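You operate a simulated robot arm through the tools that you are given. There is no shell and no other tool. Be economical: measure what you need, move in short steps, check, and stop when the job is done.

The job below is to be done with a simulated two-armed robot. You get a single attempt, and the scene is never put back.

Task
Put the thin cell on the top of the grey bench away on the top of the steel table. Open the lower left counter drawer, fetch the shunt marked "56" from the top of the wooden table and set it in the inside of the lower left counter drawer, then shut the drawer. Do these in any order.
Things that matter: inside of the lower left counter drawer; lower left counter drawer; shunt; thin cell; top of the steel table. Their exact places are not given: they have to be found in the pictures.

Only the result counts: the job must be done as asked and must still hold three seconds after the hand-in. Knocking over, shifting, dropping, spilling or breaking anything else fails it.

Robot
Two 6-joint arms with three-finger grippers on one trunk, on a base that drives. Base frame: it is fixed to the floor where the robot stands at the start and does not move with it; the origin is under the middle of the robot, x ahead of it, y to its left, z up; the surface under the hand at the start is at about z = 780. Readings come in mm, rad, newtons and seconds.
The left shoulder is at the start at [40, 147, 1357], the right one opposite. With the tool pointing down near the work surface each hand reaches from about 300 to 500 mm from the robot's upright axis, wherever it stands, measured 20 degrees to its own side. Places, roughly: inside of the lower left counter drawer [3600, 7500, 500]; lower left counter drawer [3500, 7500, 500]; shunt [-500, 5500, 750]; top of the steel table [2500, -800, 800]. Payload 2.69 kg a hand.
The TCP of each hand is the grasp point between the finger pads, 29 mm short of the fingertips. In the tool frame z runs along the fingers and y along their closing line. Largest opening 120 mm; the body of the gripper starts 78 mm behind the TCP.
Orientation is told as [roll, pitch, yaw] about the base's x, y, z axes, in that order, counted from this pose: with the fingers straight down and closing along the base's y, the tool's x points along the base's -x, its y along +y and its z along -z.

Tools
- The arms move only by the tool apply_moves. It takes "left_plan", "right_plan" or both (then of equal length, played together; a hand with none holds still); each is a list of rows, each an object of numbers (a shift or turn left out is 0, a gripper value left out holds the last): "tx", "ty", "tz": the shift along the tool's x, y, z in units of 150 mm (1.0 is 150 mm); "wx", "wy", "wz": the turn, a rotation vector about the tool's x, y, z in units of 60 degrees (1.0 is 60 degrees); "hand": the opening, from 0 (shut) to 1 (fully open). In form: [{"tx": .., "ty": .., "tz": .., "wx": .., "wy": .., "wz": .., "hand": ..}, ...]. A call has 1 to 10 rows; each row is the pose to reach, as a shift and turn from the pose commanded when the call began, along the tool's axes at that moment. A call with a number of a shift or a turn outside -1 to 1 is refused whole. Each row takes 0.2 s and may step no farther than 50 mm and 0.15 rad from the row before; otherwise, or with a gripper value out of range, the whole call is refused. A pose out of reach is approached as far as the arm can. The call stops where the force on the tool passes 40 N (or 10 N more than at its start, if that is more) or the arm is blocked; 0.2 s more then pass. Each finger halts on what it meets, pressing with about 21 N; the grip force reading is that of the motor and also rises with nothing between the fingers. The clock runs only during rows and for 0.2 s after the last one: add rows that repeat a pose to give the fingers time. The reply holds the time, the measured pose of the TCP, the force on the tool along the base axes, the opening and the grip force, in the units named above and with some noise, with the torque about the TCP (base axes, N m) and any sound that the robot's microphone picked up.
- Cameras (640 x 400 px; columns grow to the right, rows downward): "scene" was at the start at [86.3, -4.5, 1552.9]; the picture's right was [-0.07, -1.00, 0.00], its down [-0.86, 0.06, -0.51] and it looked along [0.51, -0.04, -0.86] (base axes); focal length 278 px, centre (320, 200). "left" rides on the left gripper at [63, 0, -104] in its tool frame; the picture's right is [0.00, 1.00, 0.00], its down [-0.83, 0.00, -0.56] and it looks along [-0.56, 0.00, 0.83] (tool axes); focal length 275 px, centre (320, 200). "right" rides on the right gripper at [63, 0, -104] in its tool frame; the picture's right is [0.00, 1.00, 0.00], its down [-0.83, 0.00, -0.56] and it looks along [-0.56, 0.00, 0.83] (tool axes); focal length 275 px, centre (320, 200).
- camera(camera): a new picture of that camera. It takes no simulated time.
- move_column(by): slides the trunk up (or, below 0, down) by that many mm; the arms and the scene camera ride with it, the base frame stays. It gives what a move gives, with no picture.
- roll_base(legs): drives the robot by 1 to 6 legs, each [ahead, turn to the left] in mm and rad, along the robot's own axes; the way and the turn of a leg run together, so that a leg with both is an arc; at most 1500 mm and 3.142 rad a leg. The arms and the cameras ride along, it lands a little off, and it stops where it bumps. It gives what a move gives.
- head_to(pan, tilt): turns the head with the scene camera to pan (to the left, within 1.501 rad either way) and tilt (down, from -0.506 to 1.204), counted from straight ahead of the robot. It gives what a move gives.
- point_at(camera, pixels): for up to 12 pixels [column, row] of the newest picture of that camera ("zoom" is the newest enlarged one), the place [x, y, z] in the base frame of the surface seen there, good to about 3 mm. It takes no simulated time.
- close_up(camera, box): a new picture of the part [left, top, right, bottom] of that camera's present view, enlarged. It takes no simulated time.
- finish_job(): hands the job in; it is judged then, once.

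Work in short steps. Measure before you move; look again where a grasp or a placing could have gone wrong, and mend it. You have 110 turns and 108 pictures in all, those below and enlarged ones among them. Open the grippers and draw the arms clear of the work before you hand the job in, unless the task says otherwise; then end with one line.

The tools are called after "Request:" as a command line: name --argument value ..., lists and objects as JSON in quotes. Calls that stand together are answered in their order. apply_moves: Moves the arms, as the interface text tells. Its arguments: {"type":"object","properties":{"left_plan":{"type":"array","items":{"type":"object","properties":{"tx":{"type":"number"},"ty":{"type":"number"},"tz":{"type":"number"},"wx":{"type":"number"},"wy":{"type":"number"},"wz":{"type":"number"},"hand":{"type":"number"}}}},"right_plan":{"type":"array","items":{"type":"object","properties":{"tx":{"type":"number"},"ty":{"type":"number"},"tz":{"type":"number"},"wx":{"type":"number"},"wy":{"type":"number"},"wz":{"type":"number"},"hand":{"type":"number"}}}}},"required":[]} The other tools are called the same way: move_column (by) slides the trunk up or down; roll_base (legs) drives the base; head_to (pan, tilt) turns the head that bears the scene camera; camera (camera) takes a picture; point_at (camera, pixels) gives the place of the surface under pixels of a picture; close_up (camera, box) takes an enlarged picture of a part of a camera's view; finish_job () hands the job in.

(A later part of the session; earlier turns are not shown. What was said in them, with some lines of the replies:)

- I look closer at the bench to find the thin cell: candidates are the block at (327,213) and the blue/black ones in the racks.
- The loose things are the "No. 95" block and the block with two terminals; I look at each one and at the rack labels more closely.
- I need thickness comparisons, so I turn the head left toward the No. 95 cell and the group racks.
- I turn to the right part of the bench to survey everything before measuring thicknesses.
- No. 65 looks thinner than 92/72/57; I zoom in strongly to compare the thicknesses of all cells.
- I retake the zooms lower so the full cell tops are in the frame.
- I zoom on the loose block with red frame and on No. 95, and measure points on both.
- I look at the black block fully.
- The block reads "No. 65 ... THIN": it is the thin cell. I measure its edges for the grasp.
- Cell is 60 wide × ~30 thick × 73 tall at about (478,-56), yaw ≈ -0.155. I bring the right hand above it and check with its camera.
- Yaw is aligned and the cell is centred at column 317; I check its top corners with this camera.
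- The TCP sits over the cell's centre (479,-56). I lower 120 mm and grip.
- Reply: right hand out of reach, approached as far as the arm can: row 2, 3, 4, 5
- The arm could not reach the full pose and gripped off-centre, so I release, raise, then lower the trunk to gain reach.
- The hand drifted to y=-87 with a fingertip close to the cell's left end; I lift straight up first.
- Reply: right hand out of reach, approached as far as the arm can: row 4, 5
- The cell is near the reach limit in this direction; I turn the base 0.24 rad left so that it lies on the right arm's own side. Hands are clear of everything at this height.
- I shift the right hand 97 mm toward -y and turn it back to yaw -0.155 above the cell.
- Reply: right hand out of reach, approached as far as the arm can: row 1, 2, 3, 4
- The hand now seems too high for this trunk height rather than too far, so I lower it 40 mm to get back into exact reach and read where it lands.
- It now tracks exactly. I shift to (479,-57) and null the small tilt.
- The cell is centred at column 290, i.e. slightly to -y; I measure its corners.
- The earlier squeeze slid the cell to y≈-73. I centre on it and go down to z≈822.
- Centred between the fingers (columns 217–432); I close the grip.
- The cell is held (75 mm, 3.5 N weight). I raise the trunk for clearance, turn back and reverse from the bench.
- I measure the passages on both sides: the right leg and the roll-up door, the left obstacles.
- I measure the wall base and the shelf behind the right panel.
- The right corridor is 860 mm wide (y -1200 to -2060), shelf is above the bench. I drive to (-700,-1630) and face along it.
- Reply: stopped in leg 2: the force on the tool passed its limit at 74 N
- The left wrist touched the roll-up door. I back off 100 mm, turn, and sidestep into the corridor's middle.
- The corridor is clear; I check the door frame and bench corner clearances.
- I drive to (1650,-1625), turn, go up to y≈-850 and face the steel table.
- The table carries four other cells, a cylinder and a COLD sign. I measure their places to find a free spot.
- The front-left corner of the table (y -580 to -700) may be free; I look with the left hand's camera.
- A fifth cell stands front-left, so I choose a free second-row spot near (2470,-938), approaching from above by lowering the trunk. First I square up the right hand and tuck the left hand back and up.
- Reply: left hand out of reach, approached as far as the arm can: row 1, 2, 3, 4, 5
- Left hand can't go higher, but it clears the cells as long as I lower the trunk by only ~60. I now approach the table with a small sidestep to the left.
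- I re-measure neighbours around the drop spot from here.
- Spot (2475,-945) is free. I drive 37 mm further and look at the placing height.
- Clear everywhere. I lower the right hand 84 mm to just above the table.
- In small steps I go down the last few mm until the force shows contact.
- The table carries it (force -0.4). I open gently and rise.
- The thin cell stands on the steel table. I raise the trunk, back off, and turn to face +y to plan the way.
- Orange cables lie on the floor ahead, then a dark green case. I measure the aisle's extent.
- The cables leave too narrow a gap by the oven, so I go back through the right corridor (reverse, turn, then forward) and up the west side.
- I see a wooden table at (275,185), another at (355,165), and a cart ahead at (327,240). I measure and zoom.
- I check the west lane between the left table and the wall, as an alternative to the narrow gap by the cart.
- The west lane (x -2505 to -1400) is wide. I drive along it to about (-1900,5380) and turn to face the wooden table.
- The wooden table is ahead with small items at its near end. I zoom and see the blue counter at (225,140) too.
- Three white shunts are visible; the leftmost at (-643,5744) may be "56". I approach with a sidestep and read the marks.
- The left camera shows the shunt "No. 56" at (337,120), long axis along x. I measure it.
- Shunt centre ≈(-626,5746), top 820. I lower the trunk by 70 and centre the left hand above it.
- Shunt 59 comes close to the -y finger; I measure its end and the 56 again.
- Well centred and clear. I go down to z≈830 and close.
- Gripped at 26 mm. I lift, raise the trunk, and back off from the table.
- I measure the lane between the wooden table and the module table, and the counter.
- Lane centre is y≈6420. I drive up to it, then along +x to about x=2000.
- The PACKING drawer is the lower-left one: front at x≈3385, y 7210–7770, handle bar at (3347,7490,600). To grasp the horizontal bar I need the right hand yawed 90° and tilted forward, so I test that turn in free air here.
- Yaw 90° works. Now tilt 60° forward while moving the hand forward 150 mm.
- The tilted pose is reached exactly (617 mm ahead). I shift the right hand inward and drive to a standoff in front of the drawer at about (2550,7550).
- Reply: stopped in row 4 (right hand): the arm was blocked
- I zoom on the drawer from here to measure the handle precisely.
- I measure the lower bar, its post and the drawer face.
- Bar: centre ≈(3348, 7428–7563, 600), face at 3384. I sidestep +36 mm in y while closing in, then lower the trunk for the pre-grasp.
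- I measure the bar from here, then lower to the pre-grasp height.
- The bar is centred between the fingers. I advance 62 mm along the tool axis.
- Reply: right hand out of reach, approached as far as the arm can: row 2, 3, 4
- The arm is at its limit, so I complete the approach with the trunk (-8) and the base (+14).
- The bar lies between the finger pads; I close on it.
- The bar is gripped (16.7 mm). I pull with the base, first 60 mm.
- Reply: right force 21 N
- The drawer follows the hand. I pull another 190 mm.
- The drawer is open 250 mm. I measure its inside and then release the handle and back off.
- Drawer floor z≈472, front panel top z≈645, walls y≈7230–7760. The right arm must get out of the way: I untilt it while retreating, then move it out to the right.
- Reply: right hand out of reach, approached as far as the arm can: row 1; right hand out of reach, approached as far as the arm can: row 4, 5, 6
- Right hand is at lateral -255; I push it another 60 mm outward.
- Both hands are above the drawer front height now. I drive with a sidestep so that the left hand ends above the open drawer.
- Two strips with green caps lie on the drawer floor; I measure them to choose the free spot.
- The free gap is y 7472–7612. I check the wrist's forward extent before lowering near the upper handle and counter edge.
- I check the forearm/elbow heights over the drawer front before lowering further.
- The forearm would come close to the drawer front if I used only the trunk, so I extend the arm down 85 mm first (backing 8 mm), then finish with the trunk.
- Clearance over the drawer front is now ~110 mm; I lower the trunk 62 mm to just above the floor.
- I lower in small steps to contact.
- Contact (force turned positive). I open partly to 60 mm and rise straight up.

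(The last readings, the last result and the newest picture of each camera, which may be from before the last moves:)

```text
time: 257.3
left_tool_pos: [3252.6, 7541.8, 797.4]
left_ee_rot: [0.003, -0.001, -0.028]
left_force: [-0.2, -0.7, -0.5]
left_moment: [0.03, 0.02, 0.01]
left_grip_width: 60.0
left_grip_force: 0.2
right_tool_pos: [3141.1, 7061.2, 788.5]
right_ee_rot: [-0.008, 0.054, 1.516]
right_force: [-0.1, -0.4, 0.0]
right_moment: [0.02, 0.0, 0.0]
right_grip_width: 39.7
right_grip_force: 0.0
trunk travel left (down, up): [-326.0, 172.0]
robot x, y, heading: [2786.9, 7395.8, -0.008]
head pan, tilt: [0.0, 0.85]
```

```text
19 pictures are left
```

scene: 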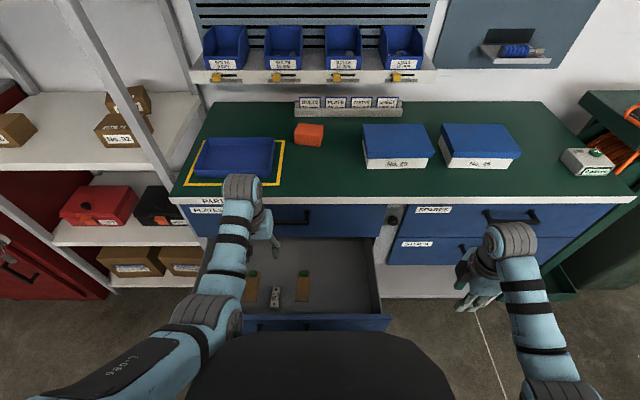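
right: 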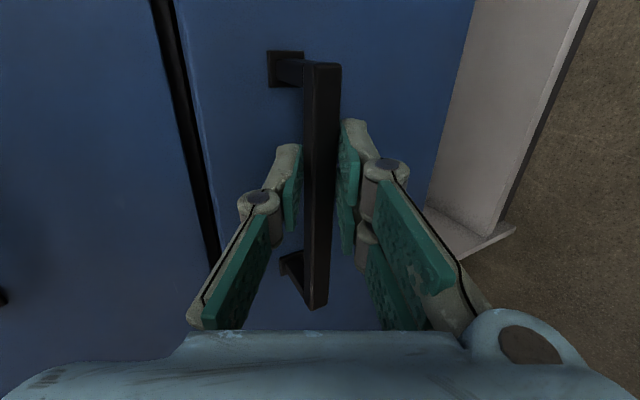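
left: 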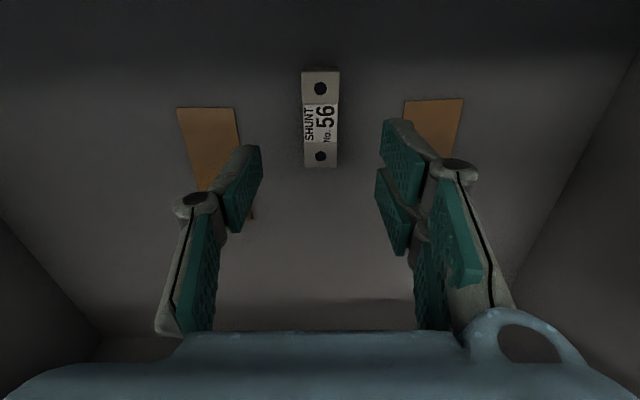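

The shunt lies in the drawer. To shut it, I back off and tilt the left hand 45° forward with closed fingers to push the drawer front beside the handle.

Request:
roll_base --legs '[[-450, 0]]'

Request:
apply_moves --left_plan '[{"wy": -0.125, "tx": -0.11, "hand": 0}, {"wy": -0.25, "tx": -0.22}, {"wy": -0.375, "tx": -0.33}, {"wy": -0.5, "tx": -0.44}, {"wy": -0.625, "tx": -0.55}, {"wy": -0.75, "tx": -0.67}, {"wy": -0.75, "tx": -0.67}]'

Request:
camera --camera "scene"

```text
time: 260.0
left_tool_pos: [2800.8, 7545.2, 798.4]
left_ee_rot: [0.003, -0.001, -0.029]
left_force: [-0.7, 0.2, -1.1]
left_moment: [-0.01, -0.01, 0.02]
left_grip_width: 60.3
left_grip_force: 0.1
right_tool_pos: [2691.7, 7064.0, 787.8]
right_ee_rot: [-0.007, 0.054, 1.517]
right_force: [-0.4, -0.2, 0.1]
right_moment: [-0.04, 0.01, -0.05]
right_grip_width: 39.7
right_grip_force: 0.0
trunk travel left (down, up): [-326.0, 172.0]
robot x, y, heading: [2335.0, 7391.7, -0.002]
head pan, tilt: [0.0, 0.85]
```

```text
time: 261.6
left_tool_pos: [2902.0, 7542.1, 796.8]
left_ee_rot: [0.003, -0.788, -0.03]
left_force: [-0.6, 0.3, -0.1]
left_moment: [0.03, -0.04, 0.01]
left_grip_width: 0.1
left_grip_force: 21.0
right_tool_pos: [2691.3, 7062.9, 788.4]
right_ee_rot: [-0.007, 0.054, 1.517]
right_force: [0.4, 0.0, 0.1]
right_moment: [0.01, 0.01, -0.01]
right_grip_width: 39.8
right_grip_force: 0.1
trunk travel left (down, up): [-326.0, 172.0]
robot x, y, heading: [2334.9, 7400.3, -0.004]
head pan, tilt: [0.0, 0.85]
```

```text
18 pictures are left
```

scene: 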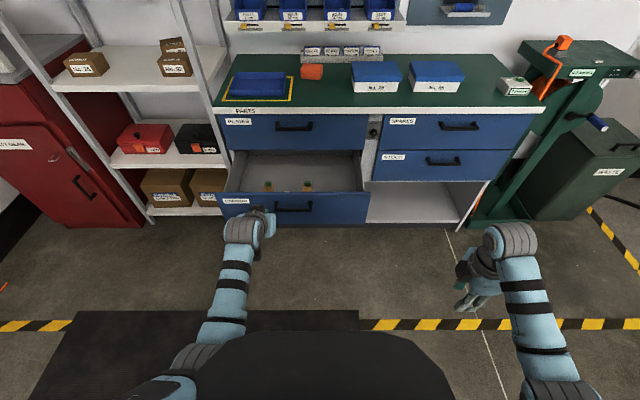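

I sidestep +68 mm so the fingertips face the drawer front left of the handle (y≈7610), then lower the trunk.

Request:
roll_base --legs '[[0, 0.5], [142, 0], [0, -0.5]]'

Request:
move_column --by -215

Request:
camera --camera "left"

```text
time: 265.8
left_tool_pos: [3024.7, 7610.0, 798.4]
left_ee_rot: [0.003, -0.786, -0.028]
left_force: [-0.1, -0.8, 0.2]
left_moment: [0.02, 0.01, -0.02]
left_grip_width: 0.0
left_grip_force: 21.5
right_tool_pos: [2815.9, 7131.1, 788.0]
right_ee_rot: [-0.007, 0.053, 1.519]
right_force: [-0.4, 0.4, 0.4]
right_moment: [0.03, 0.01, 0.0]
right_grip_width: 39.7
right_grip_force: 0.0
trunk travel left (down, up): [-326.0, 172.0]
robot x, y, heading: [2457.3, 7466.1, -0.003]
head pan, tilt: [0.0, 0.85]
```

```text
time: 268.1
left_tool_pos: [3025.4, 7608.8, 584.9]
left_ee_rot: [0.001, -0.79, -0.027]
left_force: [-0.3, -0.4, -0.7]
left_moment: [0.01, 0.0, -0.02]
left_grip_width: 0.1
left_grip_force: 21.1
right_tool_pos: [2814.7, 7130.2, 575.2]
right_ee_rot: [-0.005, 0.053, 1.519]
right_force: [0.4, 0.0, 0.2]
right_moment: [0.0, 0.01, 0.04]
right_grip_width: 40.0
right_grip_force: 0.1
trunk travel left (down, up): [-111.0, 387.0]
robot x, y, heading: [2456.4, 7462.5, 0.002]
head pan, tilt: [0.0, 0.85]
```

```text
17 pictures are left
```

left: 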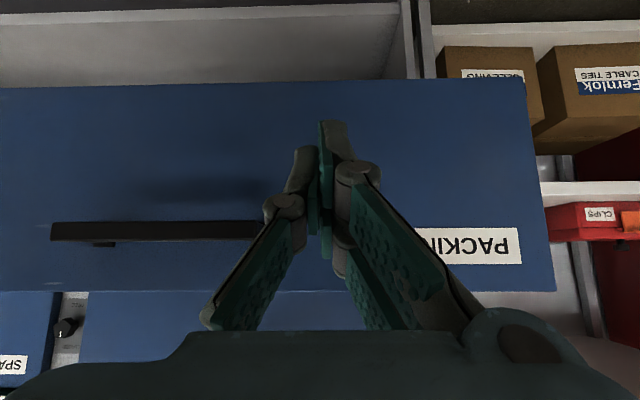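

The fingertips face the panel beside the handle. I drive forward 300 mm to push the drawer in.

Request:
roll_base --legs '[[300, 0]]'

Request:
camera --camera "scene"

```text
time: 270.1
left_tool_pos: [3325.9, 7608.1, 586.0]
left_ee_rot: [0.003, -0.793, -0.032]
left_force: [0.2, 0.1, 0.0]
left_moment: [0.01, 0.0, 0.0]
left_grip_width: 0.0
left_grip_force: 20.5
right_tool_pos: [3112.3, 7128.6, 574.6]
right_ee_rot: [-0.006, 0.053, 1.516]
right_force: [0.2, 0.6, 0.0]
right_moment: [-0.01, 0.0, 0.01]
right_grip_width: 39.5
right_grip_force: 0.0
trunk travel left (down, up): [-111.0, 387.0]
robot x, y, heading: [2756.9, 7464.8, -0.006]
head pan, tilt: [0.0, 0.85]
```

```text
16 pictures are left
```

scene: 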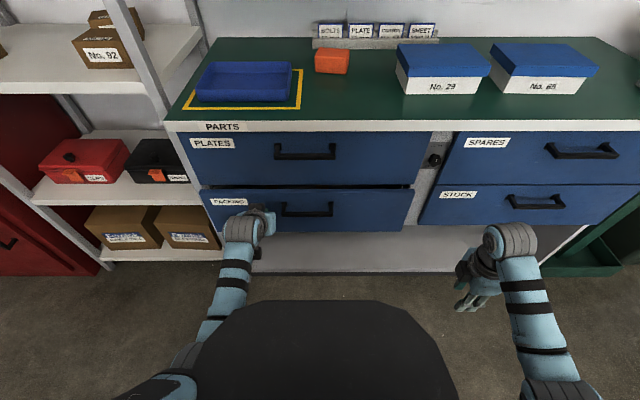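

Nearly shut. I measure the remaining gap between the two drawer faces.

Request:
point_at --camera "scene" --pixels '[[340, 220], [380, 205], [240, 200], [350, 172], [300, 208]]'

Request:
roll_base --legs '[[30, 0]]'

Request:
point_at --camera "left" --pixels '[[200, 120]]'

```text
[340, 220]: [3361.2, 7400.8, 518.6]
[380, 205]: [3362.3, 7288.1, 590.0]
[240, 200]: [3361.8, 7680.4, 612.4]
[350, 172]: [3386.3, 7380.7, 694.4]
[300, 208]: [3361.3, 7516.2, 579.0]
```

```text
time: 271.1
left_tool_pos: [3353.6, 7608.9, 586.4]
left_ee_rot: [0.0, -0.78, -0.028]
left_force: [-5.1, -0.5, -2.6]
left_moment: [-0.04, 0.14, -0.04]
left_grip_width: 0.0
left_grip_force: 21.1
right_tool_pos: [3142.2, 7128.8, 574.2]
right_ee_rot: [-0.008, 0.054, 1.518]
right_force: [-0.4, 0.0, 0.5]
right_moment: [0.03, -0.01, -0.02]
right_grip_width: 39.4
right_grip_force: 0.1
trunk travel left (down, up): [-111.0, 387.0]
robot x, y, heading: [2787.7, 7465.1, -0.002]
head pan, tilt: [0.0, 0.85]
stopped in leg 1: the force on the tool passed its limit at 133 N (the readings are from after the stop); the commanded pose is now the measured one
```

```text
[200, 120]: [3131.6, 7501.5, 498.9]
```

It hit its stop. I check how the faces line up now.

Request:
camera --camera "scene"

Request:
point_at --camera "scene" --pixels '[[340, 205], [380, 195], [400, 200], [350, 160], [300, 160], [460, 215]]'

```text
15 pictures are left
```

scene: 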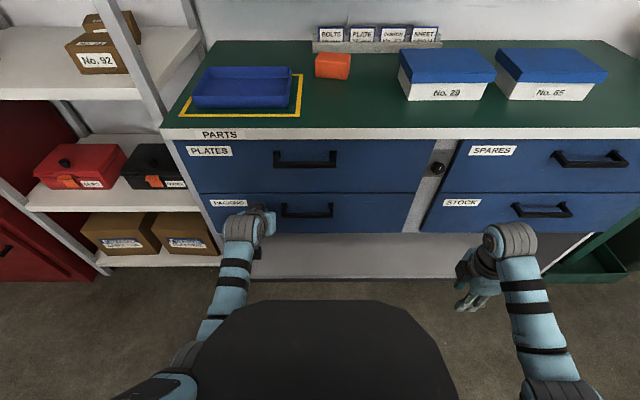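

```text
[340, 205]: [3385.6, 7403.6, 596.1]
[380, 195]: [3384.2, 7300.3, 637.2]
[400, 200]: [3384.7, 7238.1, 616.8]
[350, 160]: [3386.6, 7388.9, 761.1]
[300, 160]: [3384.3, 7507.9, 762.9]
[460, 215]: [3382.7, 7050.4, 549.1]
```

The drawer is flush with the others (x≈3385). I back away and check everything on the counter is undisturbed.

Request:
roll_base --legs '[[-350, 0]]'

Request:
apply_moves --left_plan '[{"hand": 0.8}, {"hand": 0.8}, {"hand": 0.8}, {"hand": 0.8}, {"hand": 0.8}]' --right_plan '[{"hand": 0.8}, {"hand": 0.8}, {"hand": 0.8}, {"hand": 0.8}, {"hand": 0.8}]'

Request:
camera --camera "scene"

Request:
close_up --camera "scene" --box '[200, 60, 440, 230]'

```text
time: 273.4
left_tool_pos: [3002.5, 7609.4, 589.0]
left_ee_rot: [-0.001, -0.787, -0.029]
left_force: [-0.5, 0.4, 0.1]
left_moment: [-0.01, 0.01, 0.01]
left_grip_width: 0.2
left_grip_force: 20.6
right_tool_pos: [2788.1, 7130.3, 574.1]
right_ee_rot: [-0.01, 0.053, 1.516]
right_force: [-0.2, -0.5, 0.2]
right_moment: [0.01, -0.03, -0.01]
right_grip_width: 39.5
right_grip_force: 0.1
trunk travel left (down, up): [-111.0, 387.0]
robot x, y, heading: [2434.8, 7464.5, -0.002]
head pan, tilt: [0.0, 0.85]
```

```text
time: 274.6
left_tool_pos: [3003.7, 7608.9, 589.9]
left_ee_rot: [-0.001, -0.79, -0.031]
left_force: [0.6, -0.4, 1.3]
left_moment: [0.0, -0.03, 0.0]
left_grip_width: 96.1
left_grip_force: 0.1
right_tool_pos: [2787.9, 7130.9, 573.3]
right_ee_rot: [-0.009, 0.054, 1.517]
right_force: [1.0, -0.2, 0.3]
right_moment: [-0.02, 0.03, -0.01]
right_grip_width: 95.8
right_grip_force: 0.0
trunk travel left (down, up): [-111.0, 387.0]
robot x, y, heading: [2431.9, 7465.9, -0.008]
head pan, tilt: [0.0, 0.85]
```

```text
14 pictures are left
```

scene: 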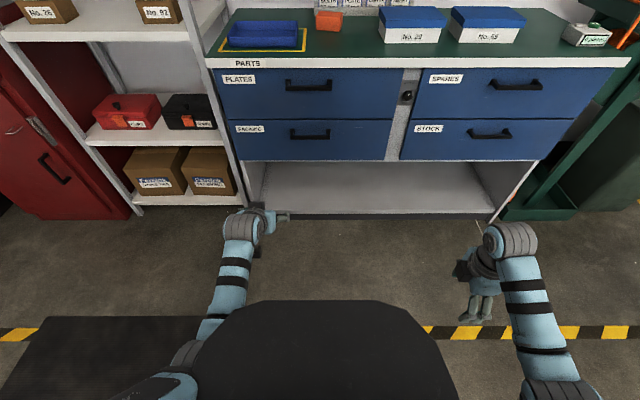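

```text
2.35 times, centred on (320, 145) of scene
```

zoom: 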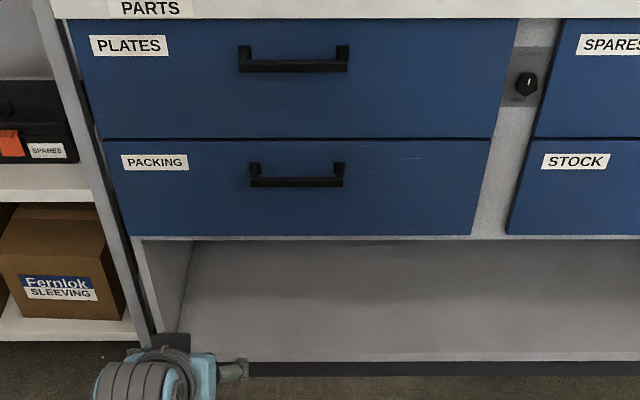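

The drawer is shut, the counter is undisturbed, and both hands are open and clear. I hand the job in.

Request:
finish_job

```text
The job is handed in.
```

The thin cell (No. 65) is on the steel table; shunt "56" is in the lower left counter drawer, which is shut. While driving, the left wrist bumped the roll-up door once, and the thin cell slid about 15 mm on the bench in a first failed grip; I saw no damage or anything else moved.
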